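You operate a simulated robot arm through the tools that you are given. There is no shell and no other tool. Be economical: measure what you need, move in short steps, check, and stop when the job is done.

You are at the controls of a simulated two-armed robot. One attempt, no reset.

JOB
Take the brown bowl on the top of the packing table and put it away on the green sheet 3. Then take the blue glass parallelogram on the top of the packing table and put it away on the shelf of the sorting bench. Then fetch the arched frame and set it on the shelf under the mending table. Then open the lid of the sample case. The order counts. Set down upright: blue glass parallelogram.

It is judged by the outcome, as a careful person would: the job done as asked, and still so three seconds after it is handed in. It fails if anything else is knocked over, pushed out of place, dropped, spilled or broken. A push-on lid holds only when it is set on centred and level and pressed home; a screw cap is set on level and turned clockwise until tight. Flat cloth is picked up by pressing the open fingertips on it (5 to 10 N) and closing them slowly along it; thin cloth reads only 2 to 8 mm in the jaws.

ROBOT AND FRAMES
Two 7-joint arms with two-finger parallel grippers on one trunk, on a base that drives. Base frame: it is fixed to the floor where the robot stands at the start and does not move with it; the origin is under the middle of the robot, x ahead of it, y to its left, z up; the surface under the hand at the start is at about z = 800. Units: mm, rad, N and s.
The left shoulder is at the start at [50, 168, 1157], the right one opposite. With the tool pointing down near the work surface each hand reaches from about 100 to 660 mm from the robot's upright axis, wherever it stands, measured 20 degrees to its own side. Places, roughly: arched frame (16x9x5 cm) [600, 300, 800]; blue glass parallelogram (10x4x4 cm) [500, 100, 800]; brown bowl (11x11x5 cm) [700, -100, 800]; green sheet 3 [-4400, 1100, 700]; lid of the sample case [-3100, -2100, 900]; shelf of the sorting bench [-900, -100, 300]; shelf under the mending table [-1100, 900, 300]. Payload 1.57 kg a hand.
The TCP of each hand is the grasp point between the finger pads, 30 mm short of the fingertips. In the tool frame z runs along the fingers and y along their closing line. Largest opening 80 mm; finger width 17, thickness 12; the body of the gripper, 40 by 82 mm, starts 80 mm behind the TCP.
Orientation is told as [roll, pitch, yaw] about the base's x, y, z axes, in that order, counted from this pose: with the fingers straight down and closing along the base's y, the tool's x points along the base's -x, its y along +y and its z along -z.

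CONTROLS
- The arms move only by the tool drive_tool. It takes "left_increments", "right_increments" or both (then of equal length, played together; a hand with none holds still); each is a list that holds one entry, the list of rows, each a list of 7 numbers: the closure, from 0 (fully open) to 1 (shut), then the shift along the tool's x, y, z in units of 200 mm (1.0 is 200 mm), then the turn, a rotation vector about the tool's x, y, z in units of 45 degrees (1.0 is 45 degrees). In form: [[[gripper, tx, ty, tz, rx, ry, rz], ...]]. A call has 1 to 10 rows; each row is the pose to reach, as a shift and turn from the pose commanded when the call began, along the tool's axes at that moment. A call with a number of a shift or a turn outside -1 to 1 is refused whole. Rows are played at 5 a second. More than 50 mm and 0.15 rad between two rows, or a gripper value outside its range, and nothing of the call is played. Where a pose cannot be reached the arm comes as near as it can. A force on the tool above 40 N (or 10 N above the force at the start of the call, whichever is more), or a blocked arm, ends the call early, and 0.2 s more pass. The fingers move at their own pace (about 45 mm/s each) and stop on an object; they squeeze with about 43 N. The grip force told is the motor's: it shows also when the fingers shut on nothing. Time passes only in rows, and 0.2 s behind the last, so rows that repeat a pose let the fingers close. It gives the time, the measured TCP pose, the force on the tool (base axes), the opening and the grip force at its end, in the units of the frame above (readings bear some noise), with the torque about the TCP (base axes, N m) and any sound that the robot's microphone picked up.
- Cameras (640 x 400 px; columns grow to the right, rows downward): "scene" is now at [66.3, 37.2, 1320.1]; the picture's right is [0.80, -0.60, 0.00], its down [-0.55, -0.74, -0.38] and it looks along [0.22, 0.30, -0.93] (base axes); focal length 214 px, centre (320, 200). "left" rides on the left gripper at [72, 7, -122] in its tool frame; the picture's right is [-0.09, 1.00, 0.00], its down [-0.84, -0.08, -0.54] and it looks along [-0.54, -0.05, 0.84] (tool axes); focal length 238 px, centre (320, 200). "right" rides on the right gripper at [72, -7, -122] in its tool frame; the picture's right is [0.09, 1.00, 0.00], its down [-0.84, 0.08, -0.54] and it looks along [-0.54, 0.05, 0.84] (tool axes); focal length 238 px, centre (320, 200). There is no depth. A picture from a camera that has moved, and an enlarged one, comes with that camera's place and axes in the base frame and with its lens. The place of the scene camera against the robot may be out by one fixed shift of up to 18 mm in any direction.
- grab_frame(camera): a new picture of that camera. It takes no simulated time.
- move_column(by): slides the trunk up (or, below 0, down) by that many mm; the arms and the scene camera ride with it, the base frame stays. It gives what a move gives, with no picture.
- drive_base(legs): drives the robot by 1 to 6 legs, each [ahead, left, turn to the left] in mm, mm and rad, along the robot's own axes; the way and the turn of a leg run together, so that a leg with both is an arc; at most 1500 mm and 3.142 rad a leg. The arms and the cameras ride along, it lands a little off, and it stops where it bumps. It gives what a move gives.
- pan_tilt(pan, tilt): turns the head with the scene camera to pan (to the left, within 1.396 rad either way) and tilt (down, from -0.506 to 1.204), counted from straight ahead of the robot. It gives what a move gives.
- close_up(camera, box): a new picture of the part [left, top, right, bottom] of that camera's present view, enlarged. It takes no simulated time.
- job_done(): hands the job in; it is judged then, once.

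Work in short steps. Places have to be worked out from the pictures, the camera data and where the tool is seen: move nearer, look again, correct. Check each grasp and each placing, and mend what went wrong. You have 165 turns and 130 pictures in all, those below and enlarged ones among them. Open the grippers and draw the arms clear of the work before you hand the job in, unless the task says otherwise; then end with one line.

The tools are called after "Call:" as a command line: name --argument value ..., lists and objects as JSON in quotes. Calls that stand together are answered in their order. drive_tool: Moves the arms, as the interface text tells. Its arguments: {"type":"object","properties":{"left_increments":{"type":"array","items":{"type":"array","items":{"type":"array","items":{"type":"number"}}}},"right_increments":{"type":"array","items":{"type":"array","items":{"type":"array","items":{"type":"number"}}}}},"required":[]} The other tools are called the same way: move_column (by) slides the trunk up or down; drive_base (legs) drives the base; pan_tilt (pan, tilt) turns the head that bears the scene camera; grab_frame (camera) takes a picture; close_up (camera, box) takes an enlarged picture of a part of a camera's view; job_done () hands the job in.

At the start:

```text
t: 0.0
left_ee_pos: [424.7, 341.7, 1042.2]
left_orientation: [0.002, -0.001, -0.003]
left_wrist_force: [-0.3, -0.2, 0.0]
left_moment: [0.02, 0.02, -0.01]
left_grip_width: 80.0
left_gripper_force: 0.0
right_ee_pos: [405.0, -64.7, 1029.4]
right_orientation: [0.0, 0.0, -0.003]
right_wrist_force: [-0.4, -0.1, -1.0]
right_moment: [0.02, -0.01, 0.02]
right_grip_width: 80.2
right_gripper_force: 0.1
trunk travel left (down, up): [-325.0, 118.0]
robot x, y, heading: [1.9, 0.7, -0.003]
head pan, tilt: [0.932, 1.185]
```

scene: 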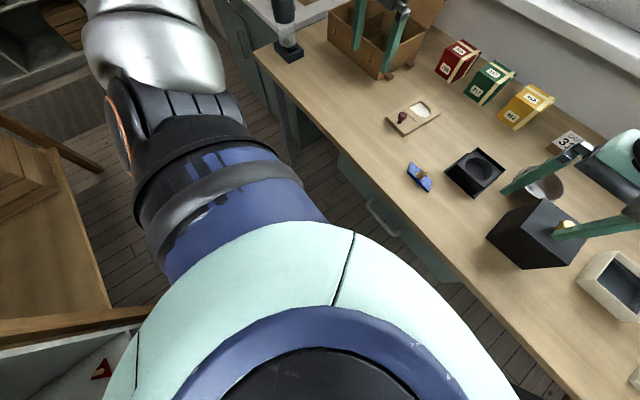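
right: 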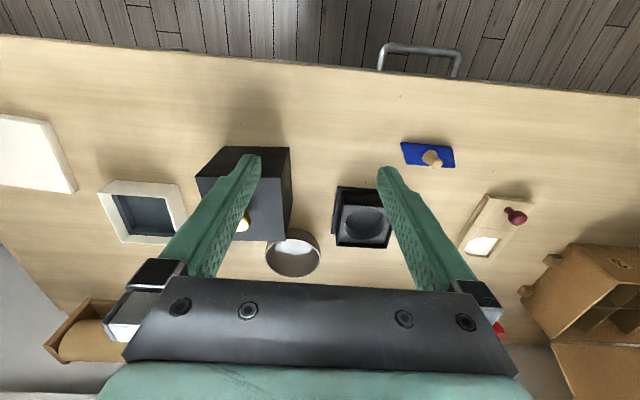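
left: 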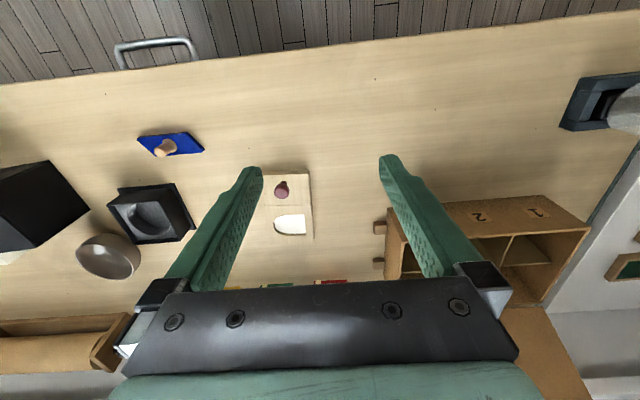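

I'll look straight over the packing table first to locate the bowl and its neighbours.

Call:
pan_tilt --pan 0 --tilt 0.75

Call:
grab_frame --camera "scene"

```text
t: 1.2
left_ee_pos: [424.7, 342.6, 1042.8]
left_orientation: [0.001, -0.001, -0.004]
left_wrist_force: [0.7, -0.2, 0.0]
left_moment: [-0.03, -0.01, -0.03]
left_grip_width: 79.7
left_gripper_force: 0.1
right_ee_pos: [406.0, -63.8, 1029.2]
right_orientation: [-0.001, 0.001, -0.001]
right_wrist_force: [1.0, -0.5, -0.4]
right_moment: [0.01, -0.02, 0.04]
right_grip_width: 80.1
right_gripper_force: 0.0
trunk travel left (down, up): [-325.0, 118.0]
robot x, y, heading: [-0.4, -0.5, 0.002]
head pan, tilt: [0.0, 0.75]
```

```text
126 pictures are left
camera scene: at [115.2, -8.5, 1351.0], right [0.0, -1.0, 0.0], down [-0.68, 0.0, -0.73], along [0.73, 0.0, -0.68], focal length 214 px, centre (320, 200)
```

scene: 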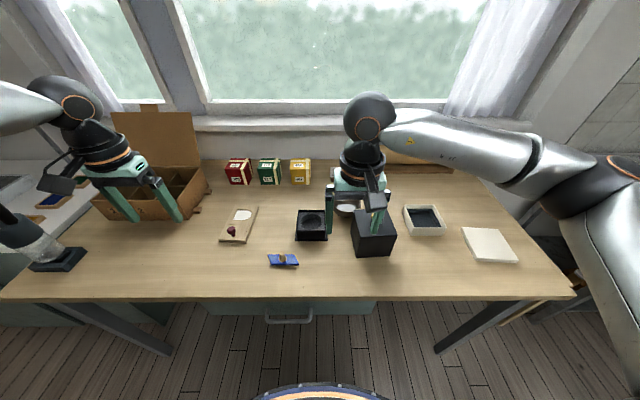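

Enlarging the right-hand view around the bowl.

Call:
close_up --camera "right" --box '[180, 120, 420, 290]'

Call:
close_up --camera "scene" --box '[200, 140, 540, 310]'

```text
2.35 times, centred on (300, 205) of right
camera zoom: at [334.4, -70.6, 1150.5], right [-0.09, 1.0, 0.0], down [0.84, 0.08, 0.54], along [0.54, 0.05, -0.84], focal length 561 px, centre (367, 188)
```

zoom: 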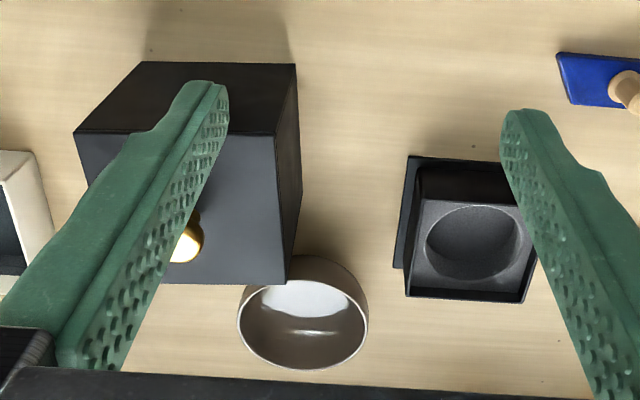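

```text
1.88 times, centred on (370, 225) of scene
camera zoom: at [115.2, -8.5, 1351.0], right [0.0, -1.0, 0.0], down [-0.68, 0.0, -0.73], along [0.73, 0.0, -0.68], focal length 404 px, centre (226, 153)
```

zoom: 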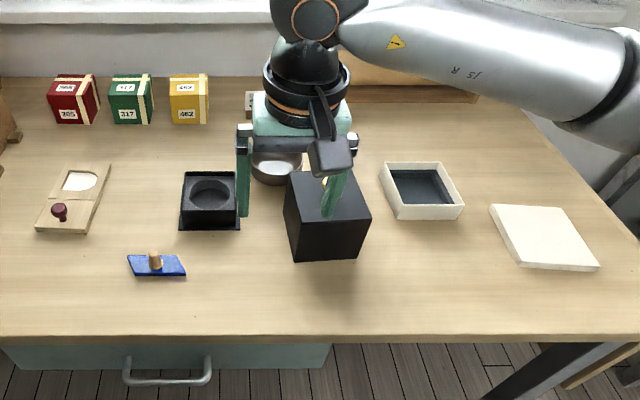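

The bowl's rim centre looks to be near (652, -90), with the tall black cube near-right of it and the black holder near-left. I'll grip the far-left rim point, so I drive 80 mm closer and recheck.

Call:
drive_base --legs '[[80, 0, 0]]'

Call:
drive_tool --right_increments '[[[0, -0.2, 0, 0, 0, 0, 0.15], [0, -0.4, 0, 0, 0, 0, 0.33], [0, -0.6, 0, 0, 0, 0, 0.5], [0, -0.7, 0, 0, 0, 0, 0.67], [0, -0.8, 0, 0, 0, 0, 0.84], [0, -0.9, 0, 0, 0, 0, 1.0]]]'

Call:
grab_frame --camera "right"

```text
t: 2.3
left_ee_pos: [504.9, 344.2, 1041.1]
left_orientation: [0.003, 0.0, 0.0]
left_wrist_force: [-0.9, -0.6, 0.6]
left_moment: [0.01, 0.0, 0.0]
left_grip_width: 80.4
left_gripper_force: 0.0
right_ee_pos: [485.8, -63.7, 1028.0]
right_orientation: [0.0, 0.002, 0.001]
right_wrist_force: [-0.7, 0.4, -0.2]
right_moment: [-0.01, 0.07, -0.01]
right_grip_width: 80.1
right_gripper_force: 0.1
trunk travel left (down, up): [-325.0, 118.0]
robot x, y, heading: [79.4, 3.3, -0.001]
head pan, tilt: [0.0, 0.75]
```

```text
t: 3.7
left_ee_pos: [502.8, 345.1, 1041.9]
left_orientation: [0.0, -0.002, -0.004]
left_wrist_force: [0.2, -0.7, -0.1]
left_moment: [0.0, -0.02, 0.01]
left_grip_width: 79.9
left_gripper_force: 0.0
right_ee_pos: [665.3, -65.0, 1028.8]
right_orientation: [-0.001, 0.0, -0.788]
right_wrist_force: [0.2, 0.0, 0.7]
right_moment: [-0.04, 0.0, -0.01]
right_grip_width: 80.0
right_gripper_force: 0.2
trunk travel left (down, up): [-325.0, 118.0]
robot x, y, heading: [77.8, -1.6, 0.002]
head pan, tilt: [0.0, 0.75]
```

```text
123 pictures are left
camera right: at [611.2, -18.4, 1149.8], right [0.64, 0.77, 0.0], down [0.65, -0.54, 0.54], along [0.42, -0.35, -0.84], focal length 238 px, centre (320, 200)
```

right: 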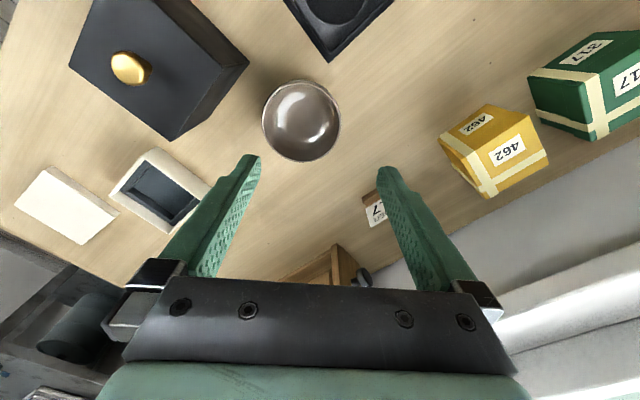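

The rim centre works out at about (656, -87). I'll line up over the rim point at (692, -51), descend to about z 905 and check.

Call:
drive_tool --right_increments '[[[0, -0.046, 0.145, 0, 0, 0, 0], [0, -0.046, 0.145, 0.2, 0, 0, 0], [0, -0.046, 0.145, 0.4, 0, 0, 0], [0, -0.046, 0.145, 0.6, 0, 0, 0], [0, -0.046, 0.145, 0.6, 0, 0, 0]]]'

Call:
grab_frame --camera "right"

```text
t: 4.9
left_ee_pos: [503.5, 342.8, 1043.0]
left_orientation: [0.002, -0.001, 0.0]
left_wrist_force: [-0.6, -0.4, 0.9]
left_moment: [0.02, 0.02, 0.02]
left_grip_width: 80.1
left_gripper_force: 0.1
right_ee_pos: [678.5, -54.6, 908.1]
right_orientation: [-0.002, 0.0, -0.786]
right_wrist_force: [0.2, -0.1, 0.2]
right_moment: [-0.01, 0.0, 0.01]
right_grip_width: 79.8
right_gripper_force: 0.1
right hand out of reach, approached as far as the arm can: row 1, 2, 3, 4, 5
trunk travel left (down, up): [-325.0, 118.0]
robot x, y, heading: [82.5, -0.3, 0.003]
head pan, tilt: [0.0, 0.75]
```

```text
122 pictures are left
camera right: at [624.4, -7.9, 1028.6], right [0.64, 0.77, 0.0], down [0.65, -0.54, 0.54], along [0.42, -0.35, -0.84], focal length 238 px, centre (320, 200)
```

right: 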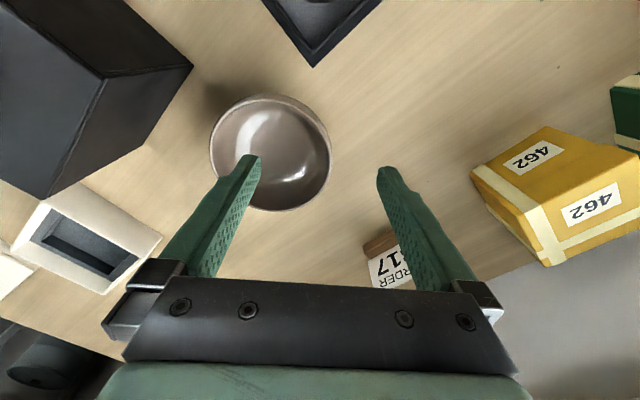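

The arm was at its reach limit, and the picture confirms the bowl centre at about (655, -85). I drive ahead 30 mm more; the fingertips at z 878 stay above the rim.

Call:
drive_base --legs '[[35, 0, 0]]'

```text
t: 5.7
left_ee_pos: [538.0, 342.9, 1041.1]
left_orientation: [0.002, 0.0, -0.001]
left_wrist_force: [-0.5, 0.4, -0.6]
left_moment: [0.0, 0.03, -0.01]
left_grip_width: 79.9
left_gripper_force: 0.0
right_ee_pos: [714.5, -54.4, 906.1]
right_orientation: [-0.002, 0.002, -0.786]
right_wrist_force: [-0.2, -0.5, 0.0]
right_moment: [0.0, 0.03, 0.02]
right_grip_width: 79.9
right_gripper_force: 0.0
trunk travel left (down, up): [-325.0, 118.0]
robot x, y, heading: [112.4, -2.5, 0.003]
head pan, tilt: [0.0, 0.75]
```

Now shift back over the rim point (690, -50), staying at height, and check the readings.

Call:
drive_tool --right_increments '[[[0, 0.102, -0.071, 0, 0, 0, 0], [0, 0.102, -0.071, 0, 0, 0, 0]]]'

Call:
grab_frame --camera "right"

```text
t: 6.3
left_ee_pos: [537.5, 343.9, 1041.2]
left_orientation: [0.002, -0.001, -0.002]
left_wrist_force: [0.2, -0.3, 0.0]
left_moment: [0.0, 0.02, 0.01]
left_grip_width: 79.6
left_gripper_force: 0.3
right_ee_pos: [691.4, -49.6, 908.3]
right_orientation: [-0.002, 0.001, -0.788]
right_wrist_force: [0.6, 0.7, -0.1]
right_moment: [0.0, -0.02, -0.02]
right_grip_width: 79.8
right_gripper_force: 0.1
trunk travel left (down, up): [-325.0, 118.0]
robot x, y, heading: [121.6, -0.8, 0.0]
head pan, tilt: [0.0, 0.75]
```

```text
121 pictures are left
camera right: at [635.7, -3.2, 1030.0], right [0.64, 0.77, 0.0], down [0.65, -0.54, 0.54], along [0.42, -0.35, -0.84], focal length 238 px, centre (320, 200)
```

right: 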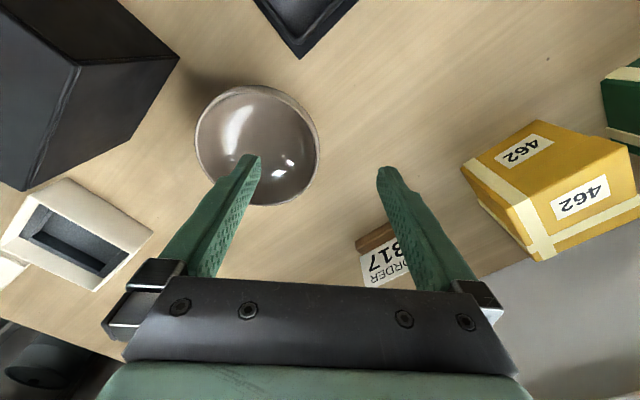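

Aligned: the bowl centre (655, -84) lies 50 mm from the TCP along the closing line. Descend 50 mm and close on the rim.

Call:
drive_tool --right_increments '[[[0, 0, 0, 0.12, 0, 0, 0], [0, 0, 0, 0.2, 0, 0, 0], [0, 0, 0, 0.26, 0, 0, 0], [0, 0, 0, 0.26, 0, 0, 0], [0.6, 0, 0, 0.26, 0, 0, 0], [1, 0, 0, 0.26, 0, 0, 0], [1, 0, 0, 0.26, 0, 0, 0], [1, 0, 0, 0.26, 0, 0, 0], [1, 0, 0, 0.26, 0, 0, 0]]]'

Call:
grab_frame --camera "right"

```text
t: 8.3
left_ee_pos: [537.5, 343.7, 1042.8]
left_orientation: [0.003, 0.0, -0.001]
left_wrist_force: [-0.4, 0.4, -0.3]
left_moment: [0.0, 0.0, -0.02]
left_grip_width: 80.1
left_gripper_force: 0.0
right_ee_pos: [690.2, -50.7, 856.4]
right_orientation: [0.0, 0.001, -0.786]
right_wrist_force: [1.0, -1.9, 4.2]
right_moment: [-0.32, 0.2, 0.11]
right_grip_width: 23.7
right_gripper_force: 27.4
trunk travel left (down, up): [-325.0, 118.0]
robot x, y, heading: [117.1, 0.3, -0.003]
head pan, tilt: [0.0, 0.75]
```

```text
120 pictures are left
camera right: at [635.2, -4.3, 977.7], right [0.64, 0.77, 0.0], down [0.65, -0.54, 0.54], along [0.42, -0.35, -0.84], focal length 238 px, centre (320, 200)
```

right: 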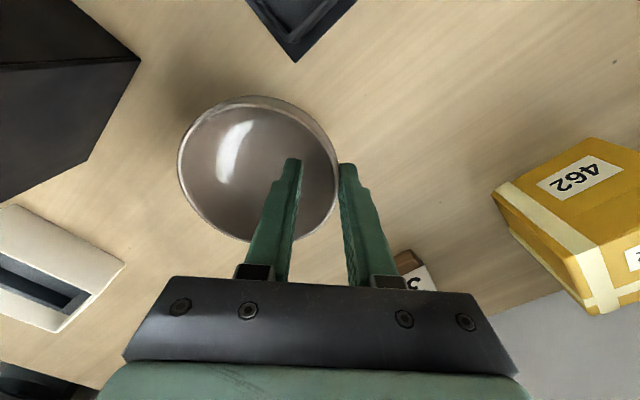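

The jaws show 23.7 mm and may still be settling on the sloping wall; I hold two more rows, then lift slightly.

Call:
drive_tool --right_increments '[[[1, 0, 0, 0, 0, 0, 0], [1, 0, 0, 0, 0, 0, 0], [1, 0, 0, -0.05, 0, 0, 0], [1, 0, 0, -0.1, 0, 0, 0], [1, 0, 0, -0.1, 0, 0, 0]]]'

Call:
grab_frame --camera "right"

```text
t: 9.5
left_ee_pos: [538.0, 343.2, 1042.0]
left_orientation: [0.002, -0.002, -0.003]
left_wrist_force: [0.9, -0.6, 0.3]
left_moment: [0.0, 0.01, -0.02]
left_grip_width: 80.1
left_gripper_force: 0.2
right_ee_pos: [689.2, -51.3, 874.9]
right_orientation: [0.0, 0.004, -0.786]
right_wrist_force: [-1.2, -0.1, -0.5]
right_moment: [0.0, -0.02, 0.0]
right_grip_width: 18.9
right_gripper_force: 33.4
trunk travel left (down, up): [-325.0, 118.0]
robot x, y, heading: [114.6, 0.9, 0.001]
head pan, tilt: [0.0, 0.75]
```

```text
119 pictures are left
camera right: at [634.4, -4.3, 996.5], right [0.64, 0.77, 0.0], down [0.65, -0.54, 0.54], along [0.42, -0.35, -0.84], focal length 238 px, centre (320, 200)
```

right: 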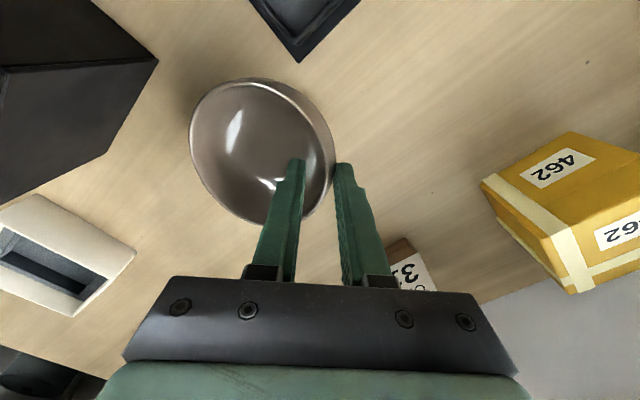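

It is unclear whether the bowl is lifted or tilted. I look from the scene camera.

Call:
close_up --camera "scene" --box '[240, 130, 480, 280]'

```text
2.67 times, centred on (360, 205) of scene
camera zoom: at [228.8, -8.4, 1351.0], right [0.0, -1.0, 0.0], down [-0.68, 0.0, -0.73], along [0.73, 0.0, -0.68], focal length 572 px, centre (213, 187)
```

zoom: 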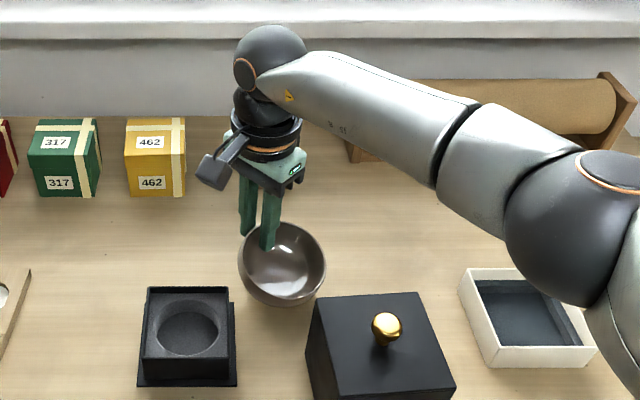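

The bowl is tipped, held only by the tips. I'll lower it back, open, and rise clear, then regrip on its right (−y) side with the fingers tilted along the wall.

Call:
drive_tool --right_increments '[[[1, 0, 0, 0.05, 0, 0, 0], [1, 0, 0, 0.095, 0, 0, 0], [0.8, 0, 0, 0.095, 0, 0, 0], [0.6, 0, 0, 0.095, 0, 0, 0], [0.3, 0, 0, 0.095, 0, 0, 0], [0.3, 0, 0, 0, 0, 0, 0], [0.2, 0, 0, -0.2, 0, 0, 0], [0, 0, 0, -0.4, 0, 0, 0], [0, 0, 0, -0.4, 0, 0, 0]]]'

Call:
grab_frame --camera "right"

Call:
close_up --camera "scene" --box '[240, 130, 480, 280]'

```text
t: 11.5
left_ee_pos: [537.1, 342.6, 1041.9]
left_orientation: [0.002, -0.002, -0.003]
left_wrist_force: [0.4, -0.7, -0.8]
left_moment: [0.0, -0.03, 0.02]
left_grip_width: 80.0
left_gripper_force: 0.1
right_ee_pos: [689.8, -52.3, 956.0]
right_orientation: [-0.003, -0.001, -0.786]
right_wrist_force: [-0.4, -0.7, 0.2]
right_moment: [0.0, 0.04, 0.0]
right_grip_width: 80.0
right_gripper_force: 0.2
trunk travel left (down, up): [-325.0, 118.0]
robot x, y, heading: [112.5, -1.0, -0.005]
head pan, tilt: [0.0, 0.75]
```

```text
117 pictures are left
camera right: at [635.2, -4.8, 1078.1], right [0.64, 0.77, 0.0], down [0.65, -0.54, 0.54], along [0.42, -0.35, -0.84], focal length 238 px, centre (320, 200)
```

right: 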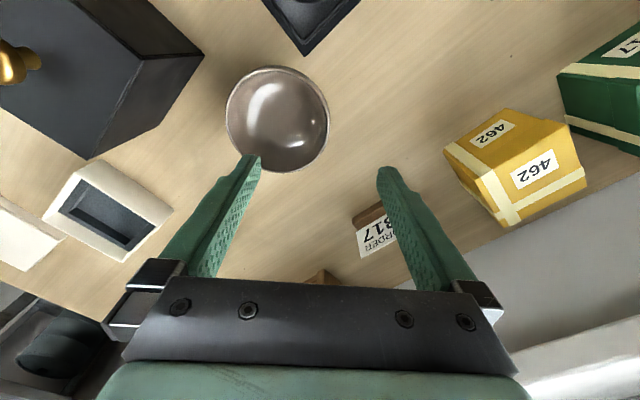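

```text
2.67 times, centred on (360, 205) of scene
camera zoom: at [228.8, -8.4, 1351.0], right [0.0, -1.0, 0.0], down [-0.68, 0.0, -0.73], along [0.73, 0.0, -0.68], focal length 572 px, centre (213, 187)
```

zoom: 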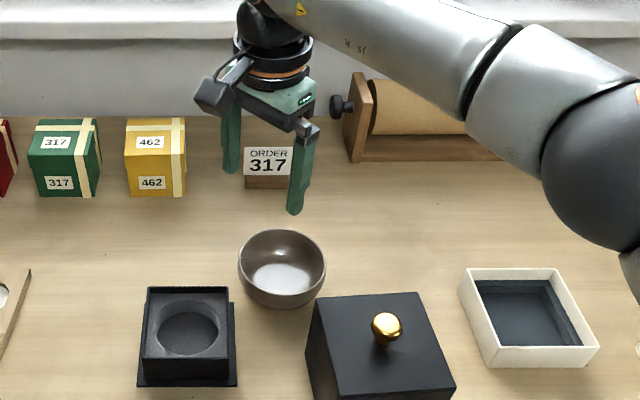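

The bowl is upright again with its rim centre at about (655, -77, 840). I swing the wrist back to yaw 0 and over to its right side, with the jaws partly closed.

Call:
drive_tool --right_increments '[[[0, -0.05, -0.09, 0, 0, 0, -0.17], [0.2, -0.1, -0.18, 0, 0, 0, -0.34], [0.45, -0.15, -0.27, 0, 0, 0, -0.51], [0.45, -0.2, -0.36, 0, 0, 0, -0.68], [0.45, -0.25, -0.45, 0, 0, 0, -0.85], [0.45, -0.293, -0.54, 0, 0, 0, -1.0]]]'

Call:
drive_tool --right_increments '[[[0.45, 0, 0, 0, -0.15, 0, 0], [0.45, 0, 0, 0, -0.3, 0, 0], [0.45, 0, 0, 0, -0.445, 0, 0], [0.45, 0, 0, 0, -0.445, 0, 0]]]'

Call:
grab_frame --camera "right"

```text
t: 12.9
left_ee_pos: [537.4, 343.9, 1042.2]
left_orientation: [0.002, -0.003, -0.001]
left_wrist_force: [0.1, -0.1, 0.1]
left_moment: [0.01, 0.0, -0.02]
left_grip_width: 80.1
left_gripper_force: 0.1
right_ee_pos: [654.9, -169.9, 955.9]
right_orientation: [0.0, 0.0, 0.001]
right_wrist_force: [0.1, 0.1, -0.5]
right_moment: [0.0, 0.01, 0.01]
right_grip_width: 44.0
right_gripper_force: 0.0
trunk travel left (down, up): [-325.0, 118.0]
robot x, y, heading: [110.8, -4.9, 0.001]
head pan, tilt: [0.0, 0.75]
```

```text
t: 13.9
left_ee_pos: [538.6, 342.6, 1040.3]
left_orientation: [0.002, -0.004, -0.001]
left_wrist_force: [-0.4, 0.5, -0.6]
left_moment: [0.0, -0.03, -0.01]
left_grip_width: 80.1
left_gripper_force: 0.0
right_ee_pos: [655.1, -167.9, 956.8]
right_orientation: [0.35, 0.001, 0.001]
right_wrist_force: [-0.9, 0.5, -0.8]
right_moment: [-0.01, 0.02, -0.04]
right_grip_width: 44.1
right_gripper_force: 0.0
trunk travel left (down, up): [-325.0, 118.0]
robot x, y, heading: [112.8, -1.3, 0.002]
head pan, tilt: [0.0, 0.75]
```

```text
115 pictures are left
camera right: at [583.2, -216.0, 1067.5], right [-0.09, 0.94, 0.34], down [0.84, -0.11, 0.54], along [0.54, 0.34, -0.77], focal length 238 px, centre (320, 200)
```

right: 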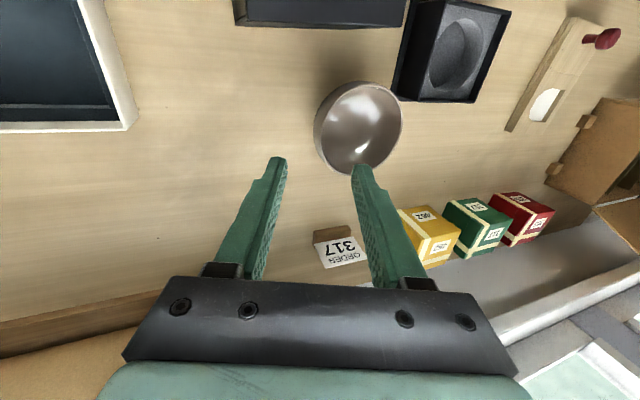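

Two views agree: the rim centre is (653, -75, 843), so the straight approach along the tool axis meets the rim. I approach 114 mm and close.

Call:
drive_tool --right_increments '[[[0.45, 0.01, 0.005, 0.2, 0, 0, 0], [0.45, 0.01, 0.005, 0.35, 0, 0, 0], [0.45, 0.01, 0.005, 0.47, 0, 0, 0], [0.45, 0.01, 0.005, 0.57, 0, 0, 0], [0.45, 0.01, 0.005, 0.57, 0, 0, 0]]]'

Call:
grab_frame --camera "right"

```text
t: 15.1
left_ee_pos: [537.6, 343.8, 1042.0]
left_orientation: [0.003, -0.003, -0.002]
left_wrist_force: [0.7, 0.4, 0.5]
left_moment: [0.0, 0.01, 0.0]
left_grip_width: 80.1
left_gripper_force: 0.0
right_ee_pos: [649.8, -128.3, 848.6]
right_orientation: [0.348, 0.0, 0.001]
right_wrist_force: [-1.2, 0.2, -0.5]
right_moment: [0.02, 0.01, 0.01]
right_grip_width: 44.1
right_gripper_force: 0.2
trunk travel left (down, up): [-325.0, 118.0]
robot x, y, heading: [113.0, 1.6, -0.001]
head pan, tilt: [0.0, 0.75]
```

```text
114 pictures are left
camera right: at [579.4, -175.4, 960.3], right [-0.09, 0.94, 0.34], down [0.84, -0.11, 0.54], along [0.54, 0.33, -0.77], focal length 238 px, centre (320, 200)
```

right: 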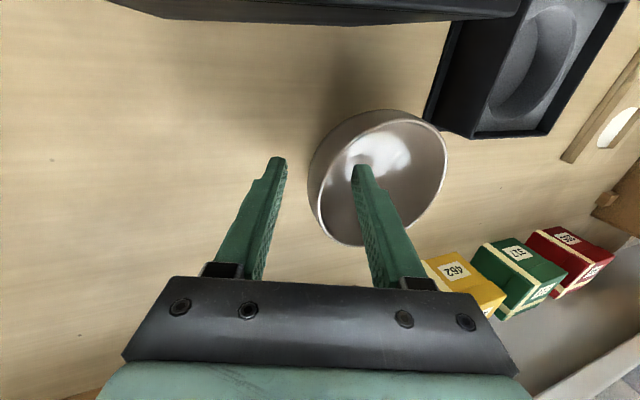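

One finger is inside the bowl and the other outside the wall. Closing now.

Call:
drive_tool --right_increments '[[[0.7, 0, 0, 0, 0, 0, 0], [1, 0, 0, 0, 0, 0, 0], [1, 0, 0, 0, 0, 0, 0], [1, 0, 0, 0, 0, 0, 0], [1, 0, 0, 0, 0, 0, 0], [1, 0, 0, 0, 0, 0, 0]]]'

Call:
grab_frame --camera "right"

```text
t: 16.5
left_ee_pos: [537.5, 342.4, 1042.7]
left_orientation: [0.003, -0.003, -0.003]
left_wrist_force: [-0.1, 1.0, -0.4]
left_moment: [0.0, 0.0, 0.01]
left_grip_width: 79.8
left_gripper_force: 0.1
right_ee_pos: [650.9, -127.8, 848.2]
right_orientation: [0.352, -0.002, -0.002]
right_wrist_force: [2.9, 0.7, 6.9]
right_moment: [0.28, 0.01, -0.11]
right_grip_width: 20.6
right_gripper_force: 34.0
trunk travel left (down, up): [-325.0, 118.0]
robot x, y, heading: [110.3, 2.5, 0.002]
head pan, tilt: [0.0, 0.75]
```

```text
113 pictures are left
camera right: at [579.5, -175.4, 961.4], right [-0.09, 0.94, 0.34], down [0.84, -0.11, 0.54], along [0.54, 0.33, -0.77], focal length 238 px, centre (320, 200)
```

right: 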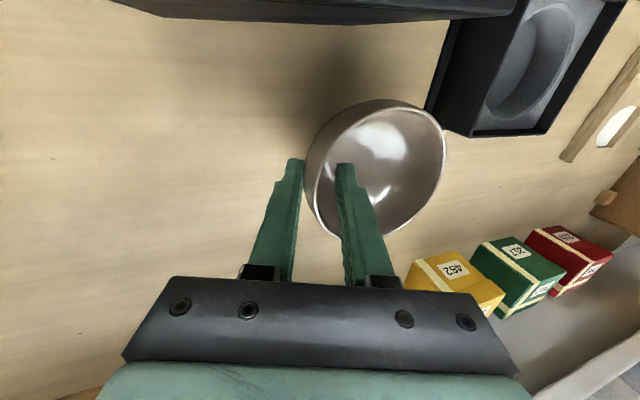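

The jaws stopped at 20.6 mm on the curved wall with 34 N. I test with a small 30 mm vertical lift and look.

Call:
drive_tool --right_increments '[[[1, 0, 0, 0, 0, 0, 0], [1, 0, 0.017, -0.047, 0, 0, 0], [1, 0, 0.034, -0.094, 0, 0, 0], [1, 0, 0.051, -0.141, 0, 0, 0], [1, 0, 0.051, -0.141, 0, 0, 0]]]'

Call:
grab_frame --camera "right"

Call:
close_up --camera "scene" --box '[240, 130, 480, 280]'

```text
t: 17.7
left_ee_pos: [536.6, 343.4, 1041.7]
left_orientation: [0.001, 0.0, -0.003]
left_wrist_force: [0.4, -0.5, -0.6]
left_moment: [0.01, 0.02, 0.01]
left_grip_width: 79.7
left_gripper_force: 0.1
right_ee_pos: [651.8, -128.6, 878.8]
right_orientation: [0.35, 0.001, -0.003]
right_wrist_force: [0.1, -0.4, -0.3]
right_moment: [-0.1, 0.0, 0.02]
right_grip_width: 15.1
right_gripper_force: 30.9
trunk travel left (down, up): [-325.0, 118.0]
robot x, y, heading: [112.4, 0.6, -0.003]
head pan, tilt: [0.0, 0.75]
```

```text
112 pictures are left
camera right: at [580.7, -176.0, 990.9], right [-0.09, 0.94, 0.34], down [0.84, -0.11, 0.53], along [0.54, 0.33, -0.77], focal length 238 px, centre (320, 200)
```

right: 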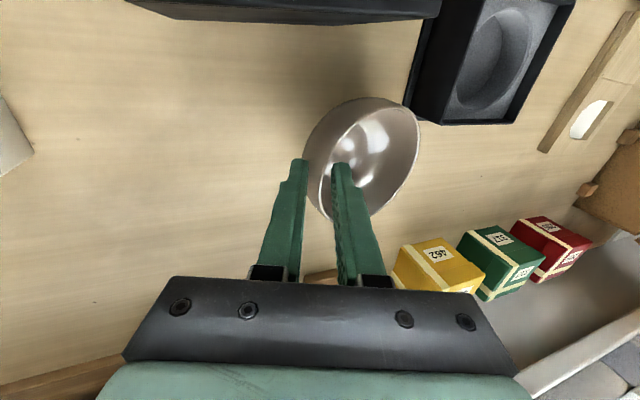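

```text
2.67 times, centred on (360, 205) of scene
camera zoom: at [229.0, -8.4, 1350.9], right [0.0, -1.0, 0.0], down [-0.68, 0.0, -0.73], along [0.73, 0.0, -0.68], focal length 572 px, centre (213, 187)
```

zoom: 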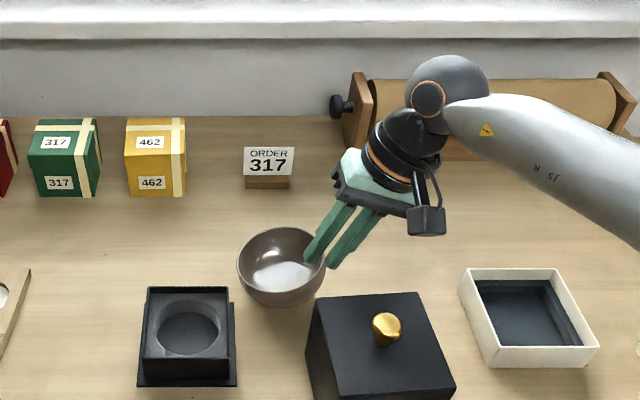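

It slips off the wall, which must slope about 45°. I lower it back, open, back out along the tool axis, and retry with a 45° tilt.

Call:
drive_tool --right_increments '[[[1, 0, -0.026, 0.071, 0, 0, 0], [1, 0, -0.051, 0.141, 0, 0, 0], [0.7, 0, -0.051, 0.141, 0, 0, 0], [0.45, 0, -0.051, 0.141, 0, 0, 0], [0.45, 0, -0.051, 0.1, 0, 0, 0], [0.45, 0, -0.051, -0.1, 0, 0, 0], [0.45, 0, -0.051, -0.25, 0, 0, 0], [0.45, 0, -0.051, -0.35, 0, 0, 0]]]'

Call:
drive_tool --right_increments '[[[0.45, 0, 0, 0, -0.15, 0, 0], [0.45, 0, 0, 0, -0.3, 0, 0], [0.45, 0, 0, 0, -0.45, 0, 0], [0.45, 0, 0, 0, -0.555, 0, 0], [0.45, 0, 0, 0, -0.555, 0, 0]]]'

Call:
grab_frame --camera "right"

Call:
close_up --camera "scene" --box '[290, 160, 450, 260]'

```text
t: 19.5
left_ee_pos: [537.5, 341.8, 1041.6]
left_orientation: [0.002, -0.001, -0.002]
left_wrist_force: [-0.1, 0.8, -0.4]
left_moment: [0.03, -0.03, 0.01]
left_grip_width: 80.1
left_gripper_force: 0.1
right_ee_pos: [652.3, -161.5, 942.6]
right_orientation: [0.348, -0.001, 0.002]
right_wrist_force: [1.2, -0.3, 0.2]
right_moment: [-0.01, -0.02, -0.02]
right_grip_width: 43.9
right_gripper_force: 0.1
trunk travel left (down, up): [-325.0, 118.0]
robot x, y, heading: [114.3, -2.7, 0.008]
head pan, tilt: [0.0, 0.75]
```

```text
t: 20.7
left_ee_pos: [537.8, 342.7, 1042.3]
left_orientation: [0.003, -0.003, -0.002]
left_wrist_force: [-0.2, -0.1, -1.0]
left_moment: [-0.03, 0.01, -0.03]
left_grip_width: 79.9
left_gripper_force: 0.1
right_ee_pos: [652.2, -162.1, 941.5]
right_orientation: [0.788, 0.0, -0.001]
right_wrist_force: [1.1, 0.8, -0.7]
right_moment: [0.0, 0.0, 0.0]
right_grip_width: 44.0
right_gripper_force: 0.0
trunk travel left (down, up): [-325.0, 118.0]
robot x, y, heading: [111.7, 0.8, 0.005]
head pan, tilt: [0.0, 0.75]
```

```text
110 pictures are left
camera right: at [580.9, -252.5, 1022.3], right [-0.09, 0.7, 0.71], down [0.84, -0.33, 0.44], along [0.54, 0.63, -0.56], focal length 238 px, centre (320, 200)
```

right: 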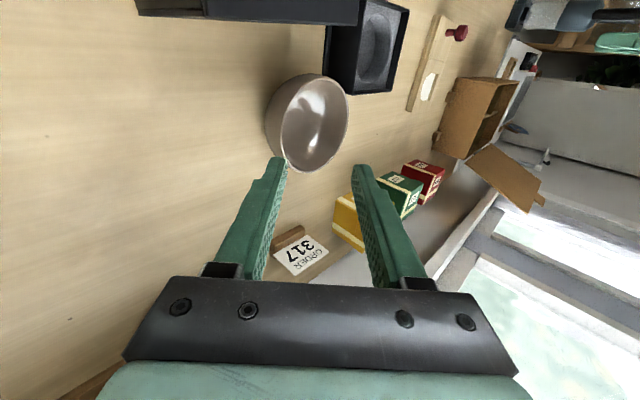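

```text
4.00 times, centred on (370, 210) of scene
camera zoom: at [228.7, -8.4, 1351.0], right [0.0, -1.0, 0.0], down [-0.68, 0.0, -0.73], along [0.73, 0.0, -0.68], focal length 858 px, centre (120, 160)
```

zoom: 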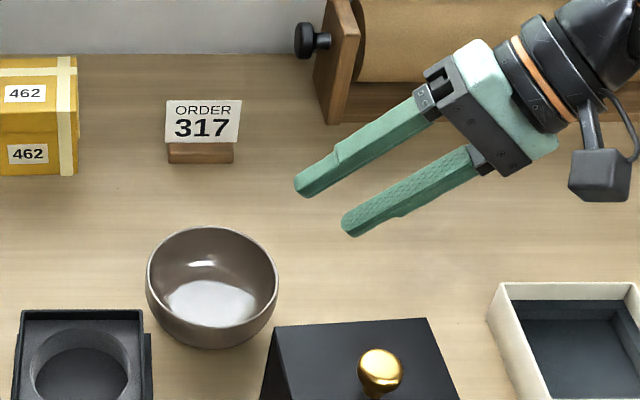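

The bowl sits upright with its centre at about (649, -76). With the 45° tilt I shift to the line of the wall, then slide in, jaws at about 32 mm so the lower finger clears the table.

Call:
drive_tool --right_increments '[[[0.6, 0.01, -0.12, 0, 0, 0, 0], [0.6, 0.01, -0.25, 0, 0, 0, 0], [0.6, 0.01, -0.25, 0.15, 0, 0, 0], [0.6, 0.01, -0.25, 0.28, 0, 0, 0], [0.6, 0.01, -0.25, 0.36, 0, 0, 0], [0.6, 0.01, -0.25, 0.4, 0, 0, 0], [0.6, 0.01, -0.25, 0.4, 0, 0, 0]]]'

Call:
grab_frame --camera "right"

Call:
close_up --camera "scene" --box '[290, 160, 450, 260]'

```text
t: 22.3
left_ee_pos: [536.7, 344.1, 1042.5]
left_orientation: [0.003, -0.002, -0.001]
left_wrist_force: [0.9, 0.0, 0.0]
left_moment: [-0.01, 0.01, -0.01]
left_grip_width: 80.1
left_gripper_force: 0.1
right_ee_pos: [649.6, -140.1, 846.8]
right_orientation: [0.786, 0.001, 0.0]
right_wrist_force: [0.0, 0.3, -0.2]
right_moment: [-0.03, 0.01, 0.04]
right_grip_width: 32.2
right_gripper_force: 0.6
trunk travel left (down, up): [-325.0, 118.0]
robot x, y, heading: [111.4, -0.5, 0.0]
head pan, tilt: [0.0, 0.75]
```

```text
108 pictures are left
camera right: at [579.2, -230.1, 928.1], right [-0.09, 0.7, 0.7], down [0.84, -0.33, 0.44], along [0.54, 0.63, -0.56], focal length 238 px, centre (320, 200)
```

right: 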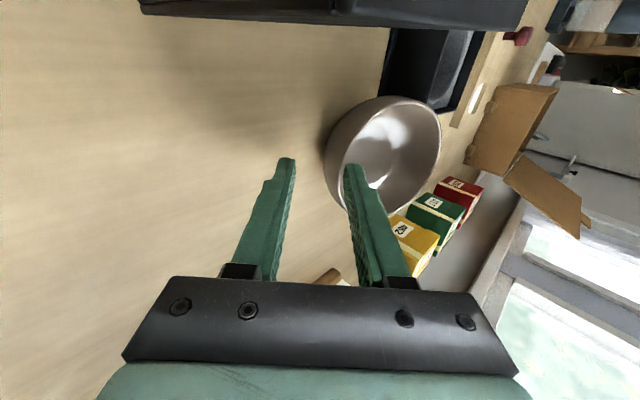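

```text
4.00 times, centred on (370, 210) of scene
camera zoom: at [228.5, -8.4, 1351.0], right [0.0, -1.0, 0.0], down [-0.68, 0.0, -0.73], along [0.73, 0.0, -0.68], focal length 858 px, centre (120, 160)
```

zoom: 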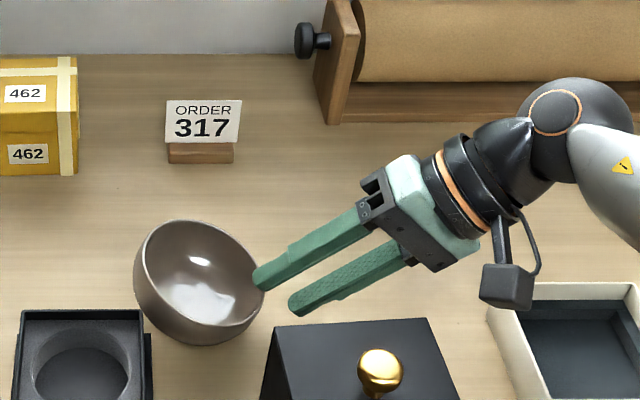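

The upper finger is already pressing the inside wall and tips the bowl, while the lower finger is still well off. I shift up along the closing line 14 mm to let the bowl settle and look.

Call:
drive_tool --right_increments '[[[0.6, 0, 0.035, 0, 0, 0, 0], [0.6, 0, 0.07, 0, 0, 0, 0], [0.6, 0, 0.07, 0, 0, 0, 0]]]'

Call:
grab_frame --camera "right"

Call:
close_up --camera "scene" --box '[290, 160, 450, 260]'

```text
t: 23.1
left_ee_pos: [537.0, 343.9, 1042.2]
left_orientation: [0.002, -0.001, -0.004]
left_wrist_force: [-0.8, -0.2, 0.0]
left_moment: [0.01, 0.01, 0.0]
left_grip_width: 80.1
left_gripper_force: 0.1
right_ee_pos: [650.3, -129.9, 857.4]
right_orientation: [0.784, 0.001, 0.001]
right_wrist_force: [-0.6, 0.4, 0.9]
right_moment: [0.01, -0.03, 0.01]
right_grip_width: 32.1
right_gripper_force: 0.0
trunk travel left (down, up): [-325.0, 118.0]
robot x, y, heading: [113.0, -1.6, -0.001]
head pan, tilt: [0.0, 0.75]
```

```text
106 pictures are left
camera right: at [579.3, -220.7, 939.1], right [-0.09, 0.7, 0.7], down [0.84, -0.33, 0.44], along [0.54, 0.63, -0.56], focal length 238 px, centre (320, 200)
```

right: 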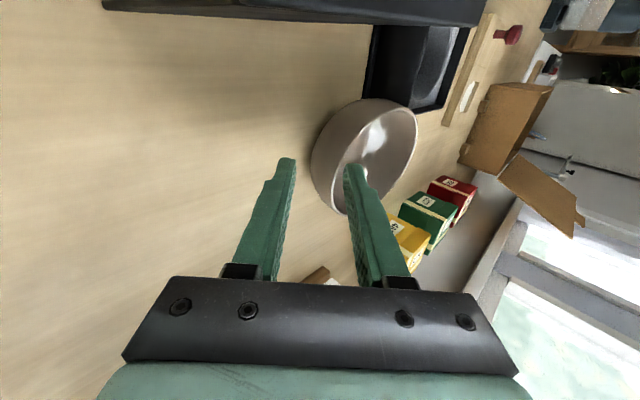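

```text
4.00 times, centred on (370, 210) of scene
camera zoom: at [228.7, -8.5, 1351.0], right [0.0, -1.0, 0.0], down [-0.68, 0.0, -0.73], along [0.73, 0.0, -0.68], focal length 858 px, centre (120, 160)
```

zoom: 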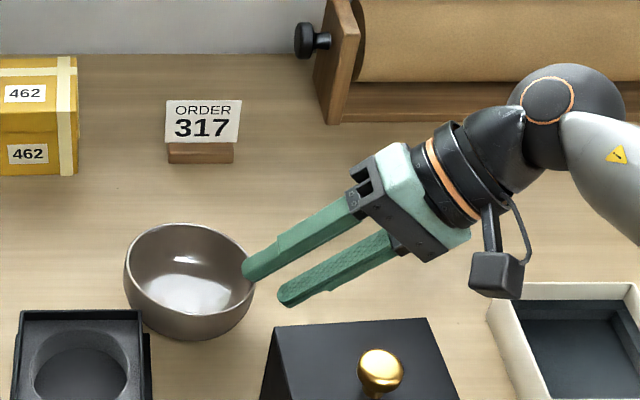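

The bowl settled flat about 15 mm further left; the pads just need to be centred on the wall. I advance 8 mm, shift 3 mm up the closing line, and close gently.

Call:
drive_tool --right_increments '[[[0.6, 0, 0.014, 0.02, 0, 0, 0], [0.6, 0, 0.014, 0.04, 0, 0, 0], [0.7, 0, 0.014, 0.04, 0, 0, 0], [0.8, 0, 0.014, 0.04, 0, 0, 0], [0.9, 0, 0.014, 0.04, 0, 0, 0], [1, 0, 0.014, 0.04, 0, 0, 0], [1, 0, 0.014, 0.04, 0, 0, 0], [1, 0, 0.014, 0.04, 0, 0, 0]]]'

Call:
grab_frame --camera "right"

Call:
close_up --camera "scene" --box '[290, 160, 450, 260]'

```text
t: 24.9
left_ee_pos: [537.5, 342.1, 1042.2]
left_orientation: [0.0, -0.003, -0.002]
left_wrist_force: [0.3, 0.5, -0.1]
left_moment: [0.0, -0.01, -0.03]
left_grip_width: 80.2
left_gripper_force: 0.1
right_ee_pos: [649.2, -121.9, 853.9]
right_orientation: [0.785, 0.0, -0.002]
right_wrist_force: [-0.6, -2.0, 1.5]
right_moment: [0.0, -0.02, -0.01]
right_grip_width: 12.0
right_gripper_force: 28.7
trunk travel left (down, up): [-325.0, 118.0]
robot x, y, heading: [112.2, 1.8, 0.002]
head pan, tilt: [0.0, 0.75]
```

```text
104 pictures are left
camera right: at [579.2, -213.4, 935.7], right [-0.09, 0.7, 0.7], down [0.84, -0.33, 0.44], along [0.54, 0.63, -0.56], focal length 238 px, centre (320, 200)
```

right: 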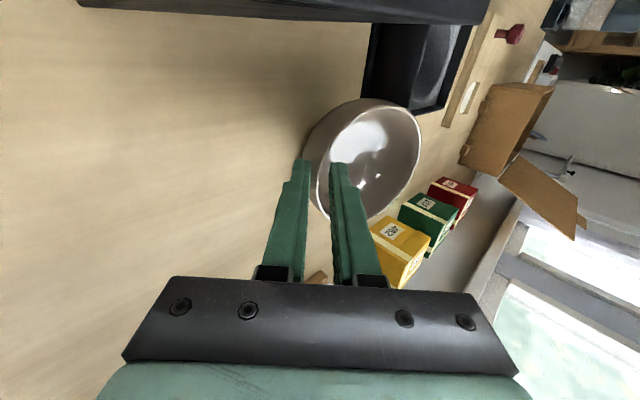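

```text
4.00 times, centred on (370, 210) of scene
camera zoom: at [228.5, -8.5, 1351.0], right [0.0, -1.0, 0.0], down [-0.68, 0.0, -0.73], along [0.73, 0.0, -0.68], focal length 858 px, centre (120, 160)
```

zoom: 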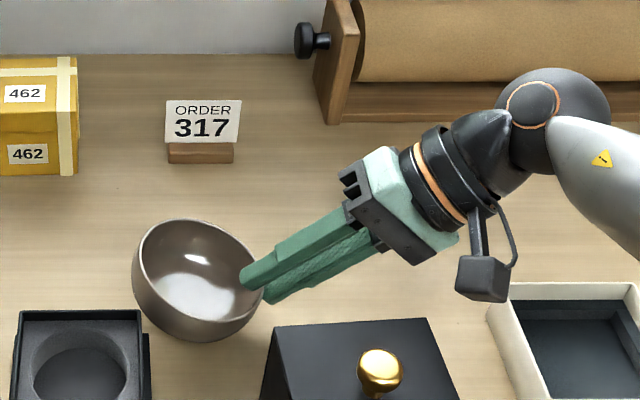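

The pads aligned on the wall at 12 mm and the bowl tipped slightly with them, so the grip is flush; I can level it by rotating the wrist in the air. Lift straight up 60 mm.

Call:
drive_tool --right_increments '[[[1, 0, 0.035, -0.035, 0, 0, 0], [1, 0, 0.09, -0.09, 0, 0, 0], [1, 0, 0.15, -0.15, 0, 0, 0], [1, 0, 0.21, -0.21, 0, 0, 0], [1, 0, 0.21, -0.21, 0, 0, 0]]]'

Call:
grab_frame --camera "right"

Call:
close_up --camera "scene" --box '[290, 140, 450, 240]'

```text
t: 26.1
left_ee_pos: [538.2, 343.9, 1042.3]
left_orientation: [0.0, -0.002, -0.003]
left_wrist_force: [0.4, 0.0, -0.8]
left_moment: [0.0, 0.01, -0.02]
left_grip_width: 80.0
left_gripper_force: 0.2
right_ee_pos: [650.0, -122.7, 914.8]
right_orientation: [0.785, 0.002, -0.002]
right_wrist_force: [0.8, -1.1, -3.0]
right_moment: [-0.14, -0.01, -0.01]
right_grip_width: 11.5
right_gripper_force: 29.1
trunk travel left (down, up): [-325.0, 118.0]
robot x, y, heading: [111.6, 1.6, -0.004]
head pan, tilt: [0.0, 0.75]
```

```text
102 pictures are left
camera right: at [578.9, -213.6, 996.3], right [-0.09, 0.7, 0.7], down [0.84, -0.33, 0.44], along [0.54, 0.63, -0.56], focal length 238 px, centre (320, 200)
```

right: 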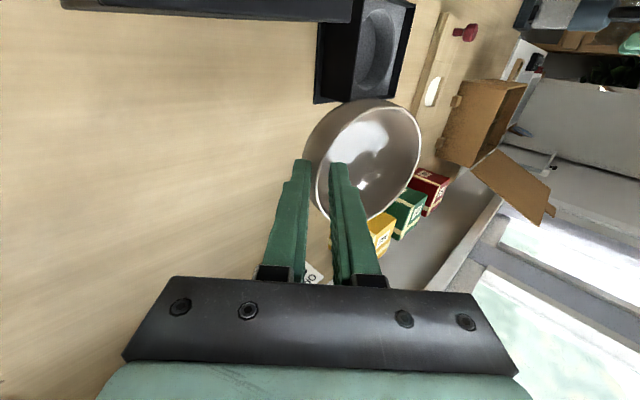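

```text
4.00 times, centred on (370, 190) of scene
camera zoom: at [228.9, -8.5, 1351.0], right [0.0, -1.0, 0.0], down [-0.68, 0.0, -0.73], along [0.73, 0.0, -0.68], focal length 858 px, centre (120, 240)
```

zoom: 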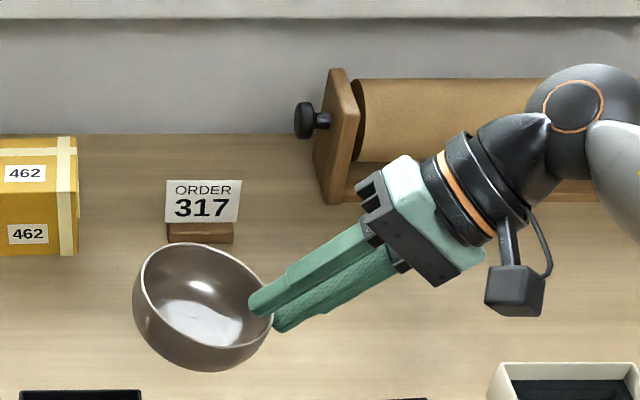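

The bowl is lifted (−3 N) and firm. I raise and retract it toward the robot while levelling by −0.3 rad roll.

Call:
drive_tool --right_increments '[[[1, 0.05, 0.12, -0.12, 0, 0, 0], [1, 0.2, 0.24, -0.24, 0.08, 0, 0], [1, 0.35, 0.34, -0.34, 0.16, 0, 0], [1, 0.52, 0.42, -0.42, 0.24, 0, 0], [1, 0.7, 0.42, -0.42, 0.32, 0, 0], [1, 0.88, 0.42, -0.42, 0.38, 0, 0], [1, 0.98, 0.42, -0.42, 0.38, 0, 0]]]'

Call:
drive_tool --left_increments '[[[0, 0.2, 0, 0, 0, 0, 0], [0, 0.4, 0, 0, 0, 0, 0], [0, 0.6, 0, 0, 0, 0, 0], [0, 0.8, 0, 0, 0, 0, 0], [0, 1.0, 0, 0, 0, 0, 0]]]'

Call:
drive_base --legs '[[-200, 0, 0]]'

Call:
pan_tilt --pan 1.39 --tilt 0.3

Call:
grab_frame --camera "scene"

```text
t: 27.7
left_ee_pos: [538.3, 343.2, 1041.9]
left_orientation: [0.001, -0.003, -0.002]
left_wrist_force: [-0.5, 0.2, 0.1]
left_moment: [-0.01, -0.01, -0.03]
left_grip_width: 80.0
left_gripper_force: 0.1
right_ee_pos: [453.9, -124.5, 1031.3]
right_orientation: [0.488, 0.003, -0.002]
right_wrist_force: [-0.7, -0.6, -1.6]
right_moment: [-0.09, 0.02, 0.01]
right_grip_width: 11.3
right_gripper_force: 28.9
trunk travel left (down, up): [-325.0, 118.0]
robot x, y, heading: [113.3, 2.9, 0.002]
head pan, tilt: [0.0, 0.75]
```

```text
t: 28.9
left_ee_pos: [338.7, 342.7, 1043.2]
left_orientation: [0.002, -0.001, -0.004]
left_wrist_force: [-0.3, -0.1, 0.4]
left_moment: [0.0, -0.03, 0.02]
left_grip_width: 80.1
left_gripper_force: 0.1
right_ee_pos: [453.6, -125.3, 1032.5]
right_orientation: [0.487, 0.001, -0.001]
right_wrist_force: [-1.4, 0.4, -2.4]
right_moment: [-0.16, -0.03, -0.02]
right_grip_width: 11.3
right_gripper_force: 29.5
trunk travel left (down, up): [-325.0, 118.0]
robot x, y, heading: [112.1, 0.6, -0.001]
head pan, tilt: [0.0, 0.75]
```

```text
t: 30.5
left_ee_pos: [137.3, 342.3, 1043.7]
left_orientation: [0.003, -0.002, -0.002]
left_wrist_force: [-0.2, -0.1, 0.0]
left_moment: [0.01, -0.04, 0.01]
left_grip_width: 80.0
left_gripper_force: 0.0
right_ee_pos: [253.1, -123.9, 1033.2]
right_orientation: [0.489, 0.0, -0.001]
right_wrist_force: [0.3, -0.3, -1.9]
right_moment: [-0.07, 0.01, 0.01]
right_grip_width: 11.3
right_gripper_force: 28.9
trunk travel left (down, up): [-325.0, 118.0]
robot x, y, heading: [-85.8, -0.6, 0.0]
head pan, tilt: [0.0, 0.75]
```

```text
t: 32.1
left_ee_pos: [137.5, 343.0, 1044.0]
left_orientation: [0.0, -0.001, -0.004]
left_wrist_force: [0.1, -0.7, -0.2]
left_moment: [-0.02, -0.01, -0.02]
left_grip_width: 80.1
left_gripper_force: 0.0
right_ee_pos: [253.2, -123.9, 1032.8]
right_orientation: [0.486, 0.001, 0.0]
right_wrist_force: [-0.4, 0.4, -1.8]
right_moment: [-0.09, -0.01, 0.02]
right_grip_width: 11.2
right_gripper_force: 28.3
trunk travel left (down, up): [-325.0, 118.0]
robot x, y, heading: [-88.6, -0.6, 0.003]
head pan, tilt: [1.389, 0.3]
```

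```text
100 pictures are left
camera scene: at [-39.0, 83.1, 1391.4], right [0.98, -0.18, 0.0], down [-0.05, -0.29, -0.96], along [0.17, 0.94, -0.3], focal length 214 px, centre (320, 200)
```

scene: 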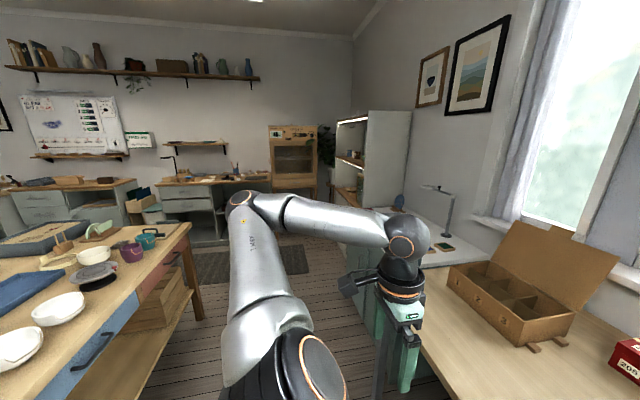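

The mending table is to the left-behind with its edge near x≈-600. I turn 90° left and look toward the back of the room.

Call:
drive_base --legs '[[0, 0, 1.57]]'

Call:
pan_tilt --pan 1.2 --tilt 0.35

Call:
grab_frame --camera "scene"

```text
t: 36.2
left_ee_pos: [-425.5, 234.3, 1044.0]
left_orientation: [0.001, -0.002, 1.547]
left_wrist_force: [-0.6, -0.5, -0.7]
left_moment: [-0.02, 0.03, -0.03]
left_grip_width: 79.8
left_gripper_force: 0.1
right_ee_pos: [44.3, 338.0, 1031.6]
right_orientation: [0.488, 0.002, 1.546]
right_wrist_force: [0.6, -0.1, -2.4]
right_moment: [-0.01, -0.06, 0.0]
right_grip_width: 10.8
right_gripper_force: 28.3
trunk travel left (down, up): [-325.0, 118.0]
robot x, y, heading: [-90.9, -0.8, 1.551]
head pan, tilt: [1.389, 0.3]
```

```text
t: 37.0
left_ee_pos: [-426.9, 233.0, 1045.0]
left_orientation: [0.004, -0.001, 1.547]
left_wrist_force: [-0.4, 0.6, 1.2]
left_moment: [-0.02, -0.01, 0.03]
left_grip_width: 80.1
left_gripper_force: 0.0
right_ee_pos: [42.3, 338.7, 1033.0]
right_orientation: [0.486, 0.002, 1.549]
right_wrist_force: [0.0, -0.2, -0.9]
right_moment: [-0.02, -0.11, 0.01]
right_grip_width: 10.7
right_gripper_force: 28.3
trunk travel left (down, up): [-325.0, 118.0]
robot x, y, heading: [-86.1, -1.8, 1.546]
head pan, tilt: [1.201, 0.351]
```

```text
99 pictures are left
camera scene: at [-181.1, 66.8, 1386.7], right [0.38, 0.92, 0.0], down [0.32, -0.13, -0.94], along [-0.87, 0.36, -0.34], focal length 214 px, centre (320, 200)
```

scene: 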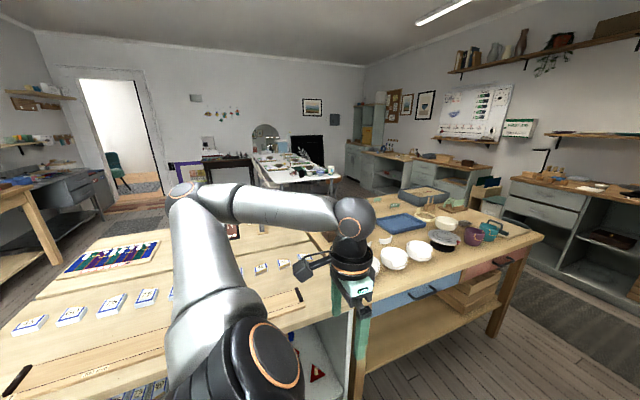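

The white table in the distance should hold the sheets. I enlarge it.

Call:
close_up --camera "scene" --box '[180, 110, 420, 230]'

```text
2.67 times, centred on (300, 170) of scene
camera zoom: at [-181.1, 66.8, 1386.7], right [0.38, 0.92, 0.0], down [0.32, -0.13, -0.94], along [-0.87, 0.36, -0.34], focal length 572 px, centre (373, 280)
```

zoom: 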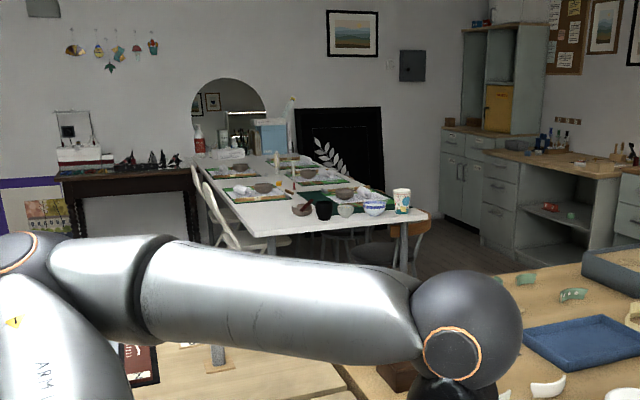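

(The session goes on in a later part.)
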